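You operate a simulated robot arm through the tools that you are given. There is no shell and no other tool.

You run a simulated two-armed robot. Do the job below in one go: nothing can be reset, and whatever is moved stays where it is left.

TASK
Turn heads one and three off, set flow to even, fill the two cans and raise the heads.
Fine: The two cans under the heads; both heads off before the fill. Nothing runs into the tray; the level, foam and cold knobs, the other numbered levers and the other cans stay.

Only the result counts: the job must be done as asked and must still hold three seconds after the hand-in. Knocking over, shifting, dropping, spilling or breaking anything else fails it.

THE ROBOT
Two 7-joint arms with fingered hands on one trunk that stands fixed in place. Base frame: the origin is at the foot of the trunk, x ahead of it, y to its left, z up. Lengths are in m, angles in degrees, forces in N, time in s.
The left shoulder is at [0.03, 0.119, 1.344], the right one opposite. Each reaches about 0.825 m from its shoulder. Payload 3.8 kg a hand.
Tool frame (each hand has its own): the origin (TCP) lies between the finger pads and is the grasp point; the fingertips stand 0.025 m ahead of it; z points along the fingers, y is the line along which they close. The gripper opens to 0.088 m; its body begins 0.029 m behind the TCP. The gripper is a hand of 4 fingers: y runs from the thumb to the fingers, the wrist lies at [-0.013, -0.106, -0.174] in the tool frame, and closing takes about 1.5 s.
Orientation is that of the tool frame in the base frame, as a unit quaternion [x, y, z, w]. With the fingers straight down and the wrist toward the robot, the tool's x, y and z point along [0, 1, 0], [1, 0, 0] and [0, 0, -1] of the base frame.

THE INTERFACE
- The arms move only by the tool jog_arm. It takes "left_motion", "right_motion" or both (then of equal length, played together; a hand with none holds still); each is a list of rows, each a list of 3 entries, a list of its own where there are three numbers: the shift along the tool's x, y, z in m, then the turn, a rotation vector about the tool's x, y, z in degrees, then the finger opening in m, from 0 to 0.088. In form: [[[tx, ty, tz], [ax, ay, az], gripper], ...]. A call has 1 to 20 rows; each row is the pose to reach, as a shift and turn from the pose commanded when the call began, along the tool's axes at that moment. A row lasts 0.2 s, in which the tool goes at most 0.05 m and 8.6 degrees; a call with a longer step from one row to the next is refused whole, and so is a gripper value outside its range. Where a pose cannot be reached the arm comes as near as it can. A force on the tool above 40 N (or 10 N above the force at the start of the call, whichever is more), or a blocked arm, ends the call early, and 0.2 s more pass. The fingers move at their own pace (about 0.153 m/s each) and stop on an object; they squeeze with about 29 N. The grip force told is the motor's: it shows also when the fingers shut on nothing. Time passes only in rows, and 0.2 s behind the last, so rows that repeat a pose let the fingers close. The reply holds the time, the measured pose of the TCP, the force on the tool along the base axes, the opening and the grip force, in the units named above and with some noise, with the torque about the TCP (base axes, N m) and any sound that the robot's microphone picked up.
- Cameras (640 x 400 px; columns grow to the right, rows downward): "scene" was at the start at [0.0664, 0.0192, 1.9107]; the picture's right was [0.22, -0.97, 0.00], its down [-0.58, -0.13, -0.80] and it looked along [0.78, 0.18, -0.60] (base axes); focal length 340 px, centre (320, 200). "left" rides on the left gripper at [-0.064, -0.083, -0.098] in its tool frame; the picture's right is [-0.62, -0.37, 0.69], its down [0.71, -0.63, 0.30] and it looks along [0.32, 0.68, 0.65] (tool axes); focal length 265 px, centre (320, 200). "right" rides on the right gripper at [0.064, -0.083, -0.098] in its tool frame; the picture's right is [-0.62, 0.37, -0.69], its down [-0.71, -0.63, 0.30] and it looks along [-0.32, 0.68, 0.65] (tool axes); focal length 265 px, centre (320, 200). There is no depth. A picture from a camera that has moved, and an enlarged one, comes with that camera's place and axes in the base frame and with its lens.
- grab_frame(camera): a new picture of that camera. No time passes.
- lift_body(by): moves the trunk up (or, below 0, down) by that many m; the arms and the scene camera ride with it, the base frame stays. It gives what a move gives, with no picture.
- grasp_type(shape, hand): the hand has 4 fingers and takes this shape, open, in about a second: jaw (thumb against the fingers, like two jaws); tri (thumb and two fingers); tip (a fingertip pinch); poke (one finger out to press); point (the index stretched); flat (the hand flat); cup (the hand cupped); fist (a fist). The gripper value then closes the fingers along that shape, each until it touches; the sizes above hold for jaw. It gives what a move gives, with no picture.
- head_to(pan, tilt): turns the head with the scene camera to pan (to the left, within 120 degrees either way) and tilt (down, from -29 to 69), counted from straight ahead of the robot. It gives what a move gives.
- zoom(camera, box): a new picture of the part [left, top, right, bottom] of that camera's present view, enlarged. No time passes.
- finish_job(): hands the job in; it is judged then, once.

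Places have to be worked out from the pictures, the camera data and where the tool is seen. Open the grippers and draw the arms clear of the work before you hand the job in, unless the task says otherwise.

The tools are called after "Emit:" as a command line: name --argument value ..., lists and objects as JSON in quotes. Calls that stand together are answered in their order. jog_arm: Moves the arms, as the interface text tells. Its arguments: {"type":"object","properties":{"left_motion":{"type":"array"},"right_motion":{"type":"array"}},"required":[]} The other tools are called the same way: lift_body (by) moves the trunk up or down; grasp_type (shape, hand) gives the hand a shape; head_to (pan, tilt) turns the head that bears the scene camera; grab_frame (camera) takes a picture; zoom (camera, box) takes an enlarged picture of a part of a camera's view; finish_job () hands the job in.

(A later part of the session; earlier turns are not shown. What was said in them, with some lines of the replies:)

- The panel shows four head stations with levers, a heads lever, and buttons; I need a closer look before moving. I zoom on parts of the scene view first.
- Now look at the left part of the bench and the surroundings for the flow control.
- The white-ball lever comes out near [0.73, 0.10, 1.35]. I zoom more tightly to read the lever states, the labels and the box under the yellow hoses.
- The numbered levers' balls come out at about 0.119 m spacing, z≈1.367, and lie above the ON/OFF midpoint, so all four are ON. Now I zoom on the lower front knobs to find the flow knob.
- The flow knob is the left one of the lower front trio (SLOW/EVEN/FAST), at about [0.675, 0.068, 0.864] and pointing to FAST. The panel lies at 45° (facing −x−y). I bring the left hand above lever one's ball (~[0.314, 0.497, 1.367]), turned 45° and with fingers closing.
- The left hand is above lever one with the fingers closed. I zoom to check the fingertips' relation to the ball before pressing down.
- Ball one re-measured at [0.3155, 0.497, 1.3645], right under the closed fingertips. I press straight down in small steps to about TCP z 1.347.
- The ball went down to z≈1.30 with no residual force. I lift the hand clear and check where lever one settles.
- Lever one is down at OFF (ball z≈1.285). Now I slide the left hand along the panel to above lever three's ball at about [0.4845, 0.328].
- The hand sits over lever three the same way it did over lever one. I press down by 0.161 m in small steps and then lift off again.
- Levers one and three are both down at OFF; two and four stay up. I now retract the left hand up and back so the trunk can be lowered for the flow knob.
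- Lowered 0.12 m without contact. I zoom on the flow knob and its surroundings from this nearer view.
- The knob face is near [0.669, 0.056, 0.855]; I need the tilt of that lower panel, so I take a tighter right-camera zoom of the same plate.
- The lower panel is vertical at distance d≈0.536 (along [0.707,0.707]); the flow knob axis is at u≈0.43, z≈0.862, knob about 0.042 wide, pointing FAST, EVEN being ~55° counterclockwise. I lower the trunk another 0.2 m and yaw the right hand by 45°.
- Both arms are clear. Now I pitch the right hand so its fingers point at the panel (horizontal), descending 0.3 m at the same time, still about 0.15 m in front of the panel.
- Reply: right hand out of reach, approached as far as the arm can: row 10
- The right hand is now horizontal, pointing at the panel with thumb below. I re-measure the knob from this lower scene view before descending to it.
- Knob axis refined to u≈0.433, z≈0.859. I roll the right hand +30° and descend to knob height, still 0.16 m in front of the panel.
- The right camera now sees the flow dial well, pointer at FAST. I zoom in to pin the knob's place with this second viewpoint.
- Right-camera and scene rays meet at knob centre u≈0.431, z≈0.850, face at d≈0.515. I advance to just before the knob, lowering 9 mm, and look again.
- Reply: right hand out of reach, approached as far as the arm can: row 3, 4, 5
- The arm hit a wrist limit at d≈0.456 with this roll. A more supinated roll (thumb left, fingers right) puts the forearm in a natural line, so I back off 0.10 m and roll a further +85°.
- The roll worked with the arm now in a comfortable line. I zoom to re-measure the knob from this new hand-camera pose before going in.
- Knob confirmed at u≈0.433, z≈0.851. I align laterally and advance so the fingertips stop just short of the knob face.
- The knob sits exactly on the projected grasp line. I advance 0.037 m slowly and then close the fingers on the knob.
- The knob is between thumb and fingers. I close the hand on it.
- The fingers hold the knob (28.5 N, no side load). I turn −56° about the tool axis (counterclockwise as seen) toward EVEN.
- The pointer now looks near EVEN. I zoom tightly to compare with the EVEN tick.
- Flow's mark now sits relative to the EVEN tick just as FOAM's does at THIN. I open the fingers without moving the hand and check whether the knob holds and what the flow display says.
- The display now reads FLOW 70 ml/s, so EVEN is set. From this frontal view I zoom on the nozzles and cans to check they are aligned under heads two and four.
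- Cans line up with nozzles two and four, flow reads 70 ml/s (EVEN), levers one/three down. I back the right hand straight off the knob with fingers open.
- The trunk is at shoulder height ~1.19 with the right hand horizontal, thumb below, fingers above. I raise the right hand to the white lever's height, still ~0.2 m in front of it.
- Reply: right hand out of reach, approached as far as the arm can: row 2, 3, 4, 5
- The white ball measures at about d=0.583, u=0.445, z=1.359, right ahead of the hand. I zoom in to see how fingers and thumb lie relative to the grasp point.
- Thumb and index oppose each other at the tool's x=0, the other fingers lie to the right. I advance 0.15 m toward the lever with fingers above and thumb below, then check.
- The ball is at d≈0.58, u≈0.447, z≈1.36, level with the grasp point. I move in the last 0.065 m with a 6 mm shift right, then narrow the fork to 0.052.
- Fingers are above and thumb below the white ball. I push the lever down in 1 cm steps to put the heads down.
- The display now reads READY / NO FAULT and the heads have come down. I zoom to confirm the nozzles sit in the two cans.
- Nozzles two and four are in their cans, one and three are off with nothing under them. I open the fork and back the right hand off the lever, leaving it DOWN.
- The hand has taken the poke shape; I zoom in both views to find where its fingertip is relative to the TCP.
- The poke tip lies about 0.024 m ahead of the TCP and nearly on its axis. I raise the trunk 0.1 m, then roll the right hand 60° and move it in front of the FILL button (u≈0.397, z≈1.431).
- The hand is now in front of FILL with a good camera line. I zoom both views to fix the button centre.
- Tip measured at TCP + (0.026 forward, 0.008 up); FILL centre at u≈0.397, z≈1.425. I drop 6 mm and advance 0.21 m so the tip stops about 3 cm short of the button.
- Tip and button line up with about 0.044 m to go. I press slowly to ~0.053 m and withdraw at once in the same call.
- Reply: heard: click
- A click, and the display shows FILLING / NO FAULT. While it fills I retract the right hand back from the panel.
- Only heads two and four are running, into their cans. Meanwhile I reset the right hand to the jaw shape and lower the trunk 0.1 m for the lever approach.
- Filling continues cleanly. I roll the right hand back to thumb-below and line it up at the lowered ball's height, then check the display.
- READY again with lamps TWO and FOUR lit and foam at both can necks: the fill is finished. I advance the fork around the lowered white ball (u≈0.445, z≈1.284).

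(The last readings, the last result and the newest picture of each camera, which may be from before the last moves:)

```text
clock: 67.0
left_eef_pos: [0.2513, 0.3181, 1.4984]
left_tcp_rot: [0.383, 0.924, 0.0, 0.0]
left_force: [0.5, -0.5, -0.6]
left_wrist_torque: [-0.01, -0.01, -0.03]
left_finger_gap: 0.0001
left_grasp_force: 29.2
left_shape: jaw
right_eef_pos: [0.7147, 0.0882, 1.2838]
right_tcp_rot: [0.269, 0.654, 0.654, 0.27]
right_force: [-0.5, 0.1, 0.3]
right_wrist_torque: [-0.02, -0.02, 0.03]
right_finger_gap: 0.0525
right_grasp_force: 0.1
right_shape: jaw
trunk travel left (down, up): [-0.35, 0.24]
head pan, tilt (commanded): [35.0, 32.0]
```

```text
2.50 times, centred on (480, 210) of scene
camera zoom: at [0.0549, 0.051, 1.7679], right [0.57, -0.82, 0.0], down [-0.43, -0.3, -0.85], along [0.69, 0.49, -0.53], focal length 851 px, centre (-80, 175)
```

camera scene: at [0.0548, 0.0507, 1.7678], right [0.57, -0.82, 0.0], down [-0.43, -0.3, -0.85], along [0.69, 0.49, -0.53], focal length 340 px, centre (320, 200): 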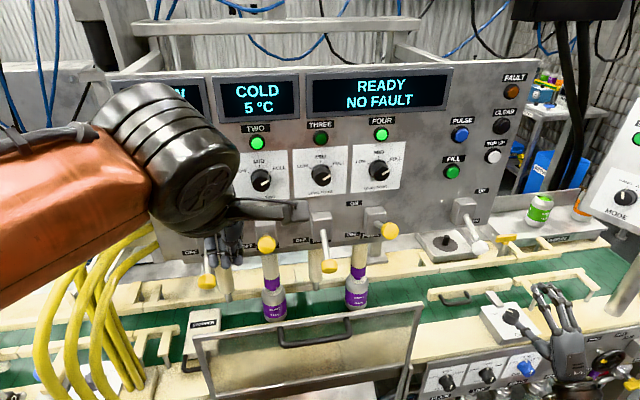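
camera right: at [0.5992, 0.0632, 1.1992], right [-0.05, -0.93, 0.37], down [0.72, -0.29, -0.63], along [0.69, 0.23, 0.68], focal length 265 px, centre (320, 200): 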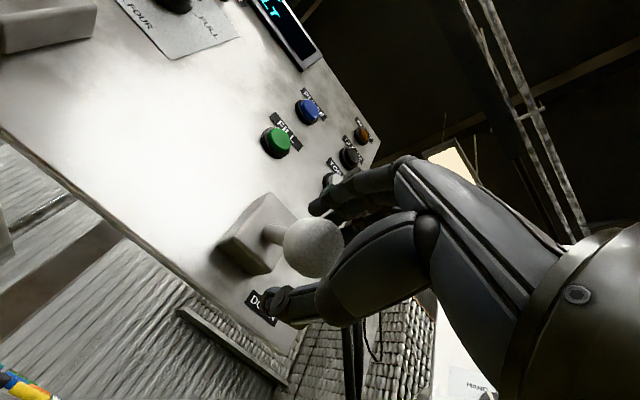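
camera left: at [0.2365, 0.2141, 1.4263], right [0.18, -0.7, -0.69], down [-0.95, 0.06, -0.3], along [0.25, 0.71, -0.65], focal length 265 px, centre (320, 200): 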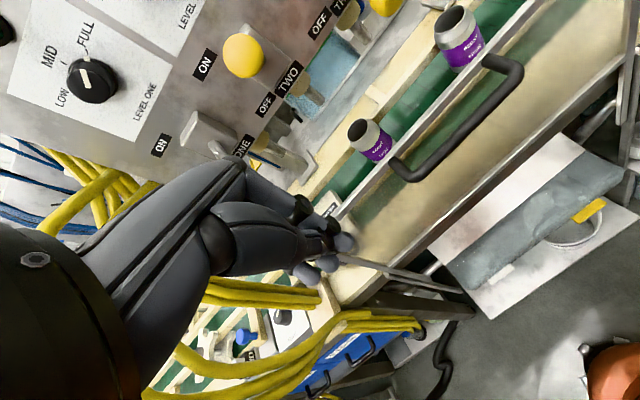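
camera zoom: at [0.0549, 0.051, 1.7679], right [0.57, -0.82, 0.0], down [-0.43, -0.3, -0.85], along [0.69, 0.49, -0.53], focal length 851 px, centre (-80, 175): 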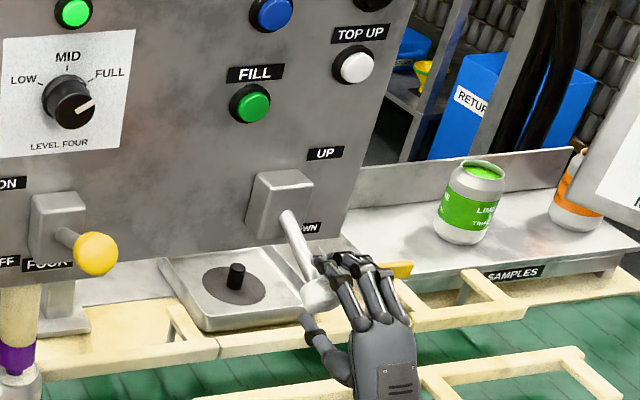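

The ball sits exactly between thumb and fingers. I lift the lever in 1 cm steps to raise the heads.

Emit:
jog_arm --right_motion '[[[0, 0.01, 0], [0, 0, 0], 0.052], [[0, 0.02, 0], [0, 0, 0], 0.052], [[0, 0.03, 0], [0, 0, 0], 0.052], [[0, 0.04, 0], [0, 0, 0], 0.052], [[0, 0.05, 0], [0, 0, 0], 0.052], [[0, 0.06, 0], [0, 0, 0], 0.052], [[0, 0.07, 0], [0, 0, 0], 0.052], [[0, 0.078, 0], [0, 0, 0], 0.052], [[0, 0.084, 0], [0, 0, 0], 0.052], [[0, 0.084, 0], [0, 0, 0], 0.052]]'

Emit:
grab_frame --camera "scene"

Emit:
zoom --camera "scene" --box '[400, 130, 560, 290]'

Emit:
grab_frame --camera "right"

```text
clock: 69.2
left_eef_pos: [0.2504, 0.3189, 1.498]
left_tcp_rot: [0.383, 0.924, 0.0, 0.0]
left_force: [-0.8, -0.6, 0.9]
left_wrist_torque: [0.03, 0.0, 0.01]
left_finger_gap: 0.0
left_grasp_force: 28.6
left_shape: jaw
right_eef_pos: [0.7148, 0.0873, 1.3665]
right_tcp_rot: [0.27, 0.653, 0.654, 0.27]
right_force: [-0.5, -0.8, -0.1]
right_wrist_torque: [0.01, -0.03, -0.02]
right_finger_gap: 0.0525
right_grasp_force: 0.0
right_shape: jaw
trunk travel left (down, up): [-0.35, 0.24]
head pan, tilt (commanded): [35.0, 32.0]
```

```text
taken
camera scene: at [0.055, 0.051, 1.7678], right [0.57, -0.82, 0.0], down [-0.43, -0.3, -0.85], along [0.69, 0.49, -0.53], focal length 340 px, centre (320, 200)
```

scene: 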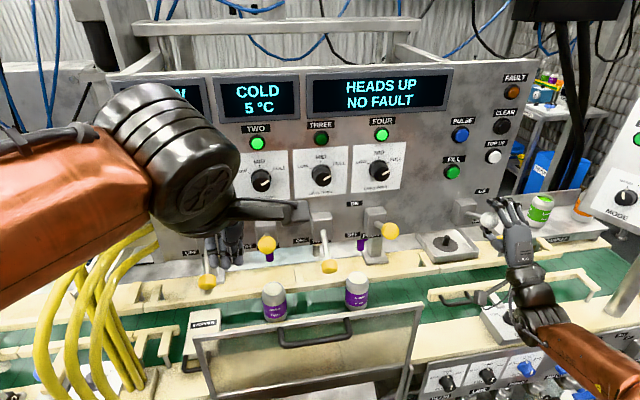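

```text
2.50 times, centred on (480, 210) of scene
camera zoom: at [0.055, 0.051, 1.7678], right [0.57, -0.82, 0.0], down [-0.43, -0.3, -0.85], along [0.69, 0.49, -0.53], focal length 851 px, centre (-80, 175)
```

zoom: 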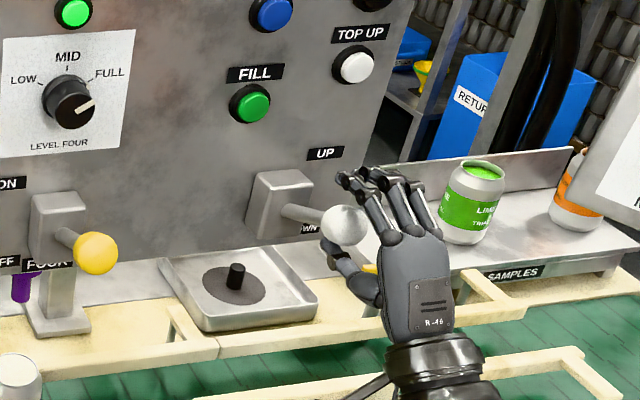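

```text
taken
camera right: at [0.5988, 0.0642, 1.2837], right [-0.05, -0.93, 0.37], down [0.72, -0.29, -0.63], along [0.69, 0.23, 0.68], focal length 265 px, centre (320, 200)
```

right: 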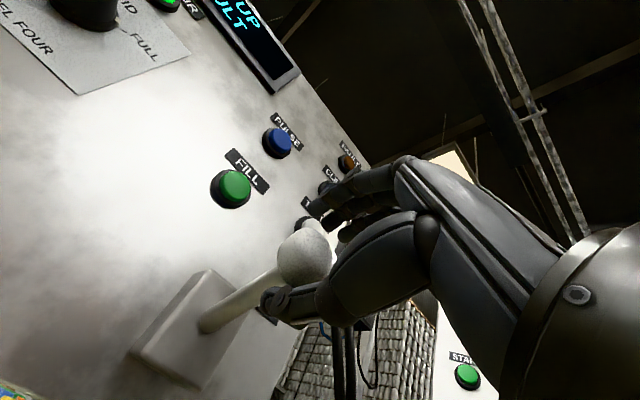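

HEADS UP / NO FAULT again and the ball is back at z≈1.36. I open the hand, back straight off the lever, and inspect the cans.

Emit:
jog_arm --right_motion '[[[0, -0.003, 0], [0, 0, 0], 0.06], [[0, -0.005, 0], [0, 0, 0], 0.088], [[0, -0.005, 0], [0, 0, 0], 0.088], [[0, -0.005, 0], [0, 0, 0], 0.088], [[0, -0.005, -0.03], [0, 0, 0], 0.088], [[0, -0.005, -0.07], [0, 0, 0], 0.088], [[0, -0.005, -0.11], [0, 0, 0], 0.088], [[0, -0.005, -0.15], [0, 0, 0], 0.088], [[0, -0.005, -0.19], [0, 0, 0], 0.088], [[0, -0.005, -0.23], [0, 0, 0], 0.088]]'

Emit:
grab_frame --camera "scene"

Emit:
zoom --camera "scene" --box '[180, 190, 420, 340]'

Emit:
zoom --camera "scene" --box '[250, 250, 390, 330]'

```text
clock: 71.4
left_eef_pos: [0.2506, 0.3172, 1.4986]
left_tcp_rot: [0.382, 0.924, 0.0, 0.0]
left_force: [0.0, 0.3, 1.3]
left_wrist_torque: [0.03, 0.01, -0.01]
left_finger_gap: 0.0001
left_grasp_force: 29.0
left_shape: jaw
right_eef_pos: [0.5496, -0.0751, 1.3619]
right_tcp_rot: [0.271, 0.653, 0.654, 0.271]
right_force: [-0.8, -0.3, 0.2]
right_wrist_torque: [-0.02, -0.03, 0.01]
right_finger_gap: 0.088
right_grasp_force: 0.1
right_shape: jaw
trunk travel left (down, up): [-0.35, 0.24]
head pan, tilt (commanded): [35.0, 32.0]
```

```text
taken
camera scene: at [0.0539, 0.0498, 1.7679], right [0.57, -0.82, 0.0], down [-0.43, -0.3, -0.85], along [0.69, 0.49, -0.53], focal length 340 px, centre (320, 200)
```

scene: 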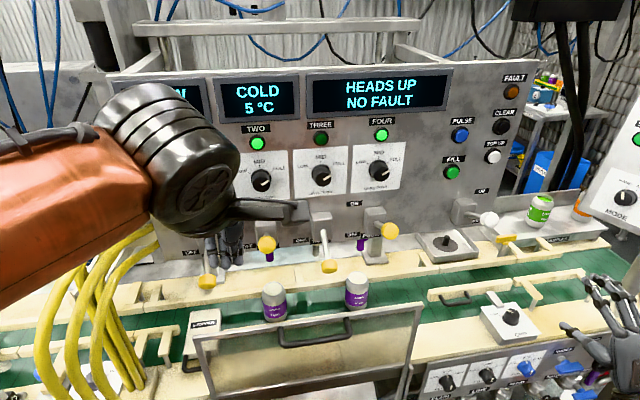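

```text
2.67 times, centred on (300, 265) of scene
camera zoom: at [0.0539, 0.0498, 1.7679], right [0.57, -0.82, 0.0], down [-0.43, -0.3, -0.85], along [0.69, 0.49, -0.53], focal length 908 px, centre (373, 27)
```

zoom: 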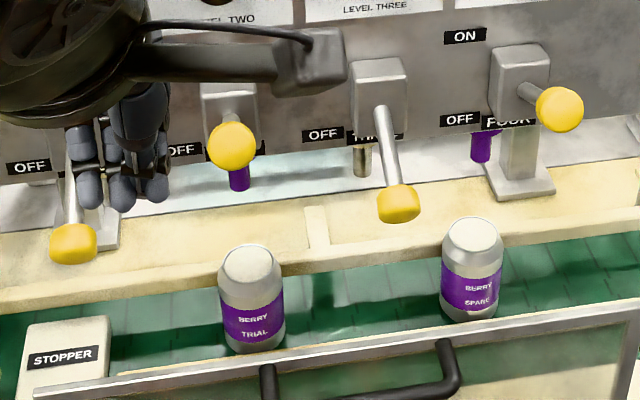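

```text
4.57 times, centred on (320, 290) of scene
camera zoom: at [0.0539, 0.0498, 1.7679], right [0.57, -0.82, 0.0], down [-0.43, -0.3, -0.85], along [0.69, 0.49, -0.53], focal length 1557 px, centre (320, -211)
```

zoom: 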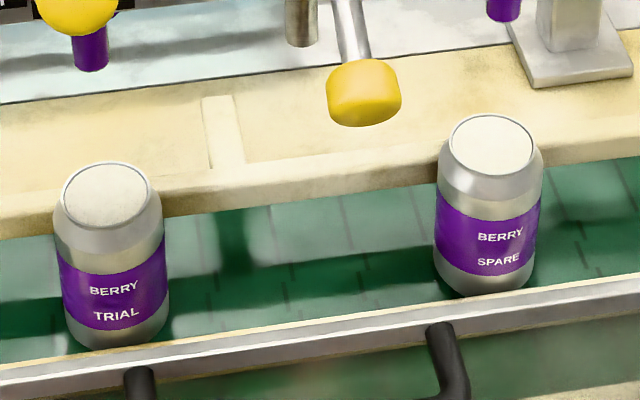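

Both cans are full to the brim with a foam cap, standing, and nothing spilled. I now open the left hand and draw both arms further back from the line.

Emit:
jog_arm --left_motion '[[[0, -0.02, -0.01], [0, 0, 0], 0.03], [[0, -0.04, -0.02], [0, 0, 0], 0.06], [[0, -0.06, -0.03], [0, 0, 0], 0.088], [[0, -0.08, -0.04], [0, 0, 0], 0.088], [[0, -0.08, -0.04], [0, 0, 0], 0.088]]' --right_motion '[[[0, 0, -0.015], [0, 0, 0], 0.088], [[0, 0, -0.03], [0, 0, 0], 0.088], [[0, 0, -0.045], [0, 0, 0], 0.088], [[0, 0, -0.06], [0, 0, 0], 0.088], [[0, 0, -0.06], [0, 0, 0], 0.088]]'

Emit:
head_to --pan 30 --tilt 30

Emit:
grab_frame --camera "scene"

Emit:
zoom --camera "scene" --box '[60, 40, 380, 240]'

Emit:
grab_frame --camera "left"

Emit:
grab_frame --camera "right"

```text
clock: 72.6
left_eef_pos: [0.1932, 0.2628, 1.5367]
left_tcp_rot: [0.383, 0.924, 0.0, 0.0]
left_force: [0.7, 0.9, 0.0]
left_wrist_torque: [-0.02, 0.0, -0.03]
left_finger_gap: 0.0879
left_grasp_force: 0.0
left_shape: jaw
right_eef_pos: [0.5101, -0.1164, 1.3627]
right_tcp_rot: [0.271, 0.654, 0.653, 0.271]
right_force: [-0.1, -0.6, 0.0]
right_wrist_torque: [0.01, -0.01, 0.03]
right_finger_gap: 0.088
right_grasp_force: 0.1
right_shape: jaw
trunk travel left (down, up): [-0.35, 0.24]
head pan, tilt (commanded): [35.0, 32.0]
```

```text
clock: 73.2
left_eef_pos: [0.1931, 0.261, 1.5366]
left_tcp_rot: [0.383, 0.924, -0.001, 0.0]
left_force: [-0.5, -0.4, -0.9]
left_wrist_torque: [0.01, 0.01, -0.02]
left_finger_gap: 0.0882
left_grasp_force: 0.1
left_shape: jaw
right_eef_pos: [0.5095, -0.1177, 1.3641]
right_tcp_rot: [0.27, 0.654, 0.653, 0.27]
right_force: [-0.1, -0.7, -1.0]
right_wrist_torque: [0.0, -0.02, 0.0]
right_finger_gap: 0.088
right_grasp_force: 0.1
right_shape: jaw
trunk travel left (down, up): [-0.35, 0.24]
head pan, tilt (commanded): [30.0, 30.0]
```

```text
taken
camera scene: at [0.0598, 0.0448, 1.771], right [0.5, -0.87, 0.0], down [-0.43, -0.25, -0.87], along [0.75, 0.43, -0.5], focal length 340 px, centre (320, 200)
```

scene: 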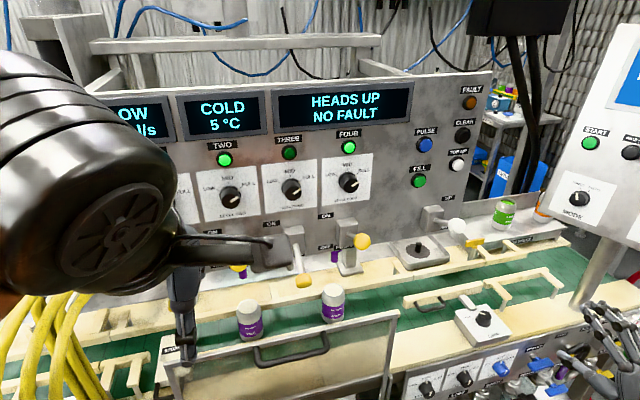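

```text
2.00 times, centred on (220, 140) of scene
camera zoom: at [0.0598, 0.0448, 1.771], right [0.5, -0.87, 0.0], down [-0.43, -0.25, -0.87], along [0.75, 0.43, -0.5], focal length 681 px, centre (520, 320)
```

zoom: 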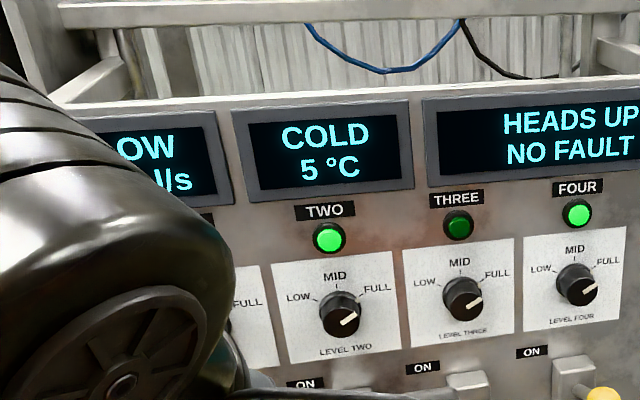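

```text
taken
camera left: at [0.1791, 0.1573, 1.6364], right [0.18, -0.7, -0.69], down [-0.95, 0.06, -0.3], along [0.25, 0.71, -0.65], focal length 265 px, centre (320, 200)
```

left: 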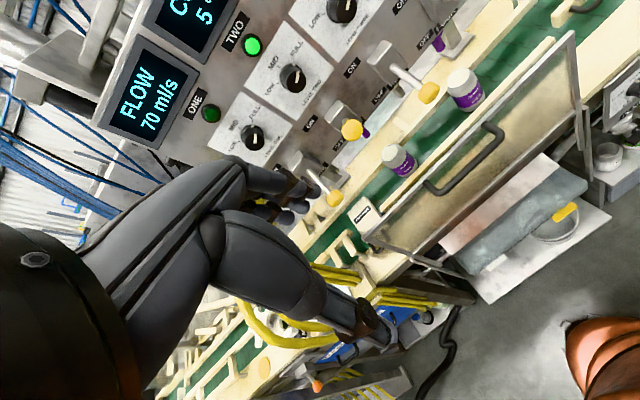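

```text
taken
camera right: at [0.3942, -0.1416, 1.2788], right [-0.05, -0.93, 0.37], down [0.72, -0.29, -0.63], along [0.69, 0.23, 0.68], focal length 265 px, centre (320, 200)
```

right: 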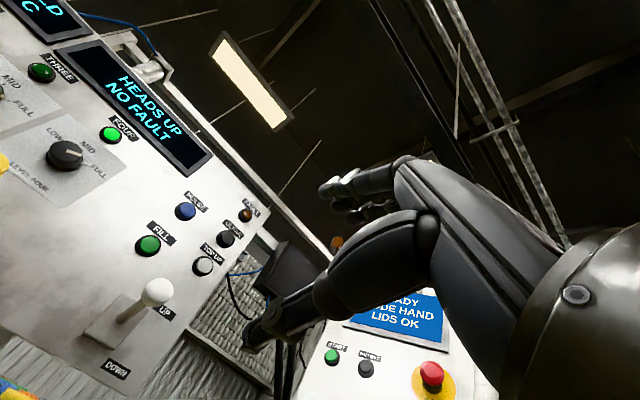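

FLOW reads 70 ml/s, COLD still 5 °C, lamps TWO/FOUR lit, ONE/THREE dark, heads up. One last zoom on the lower knobs and cans before handing in.

Emit:
zoom --camera "scene" --box '[400, 320, 560, 400]'

Emit:
zoom --camera "scene" --box '[210, 220, 400, 340]'

```text
4.00 times, centred on (480, 360) of scene
camera zoom: at [0.0598, 0.0448, 1.771], right [0.5, -0.87, 0.0], down [-0.43, -0.25, -0.87], along [0.75, 0.43, -0.5], focal length 1362 px, centre (-320, -440)
```

zoom: 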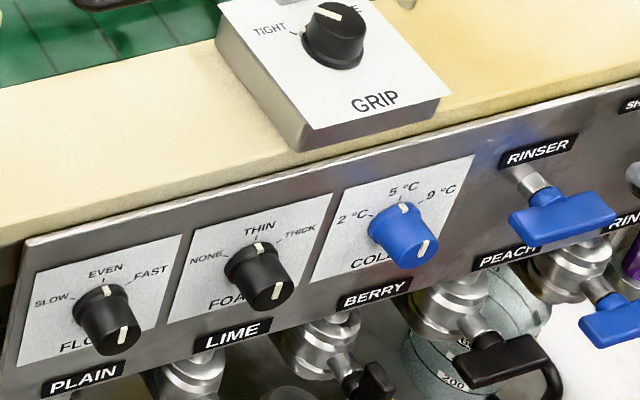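

```text
3.33 times, centred on (305, 280) of scene
camera zoom: at [0.0598, 0.0448, 1.771], right [0.5, -0.87, 0.0], down [-0.43, -0.25, -0.87], along [0.75, 0.43, -0.5], focal length 1135 px, centre (370, -67)
```

zoom: 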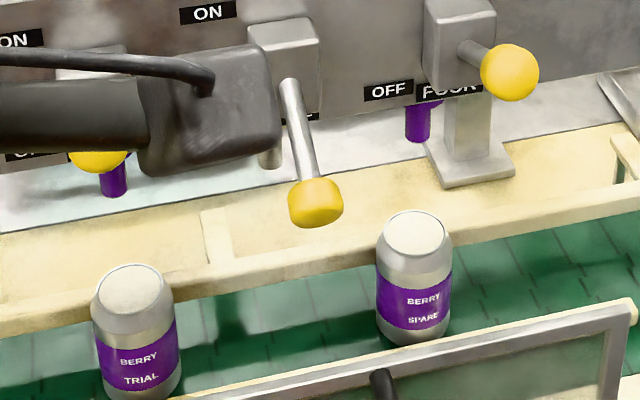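

Flow is at EVEN, and foam and cold are unchanged. Both cans are full and upright, the heads are up, and both arms are clear with the grippers open, so I hand in the job.

Emit:
finish_job

```text
The job is handed in.
```

The job is done and handed in: heads one and three are off, flow is at EVEN, both cans are filled, and the heads are back up.

- **Heads:** I turned one and three off before the fill. Two and four stayed on, and their lamps are lit while one and three are dark.
- **Flow:** the display went from 110 ml/s (FAST) to 70 ml/s (EVEN).
- **Fill:** I lowered the heads and pressed FILL once. It ran only into the cans under heads two and four, then stopped by itself. Both cans are standing, full to the brim with a foam cap.
- **Final state:** the panel reads HEADS UP / NO FAULT. I saw no spill on the belt or bench. I didn't touch the level, foam or cold knobs, the other levers or the other cans. Both arms are drawn back with the grippers open.
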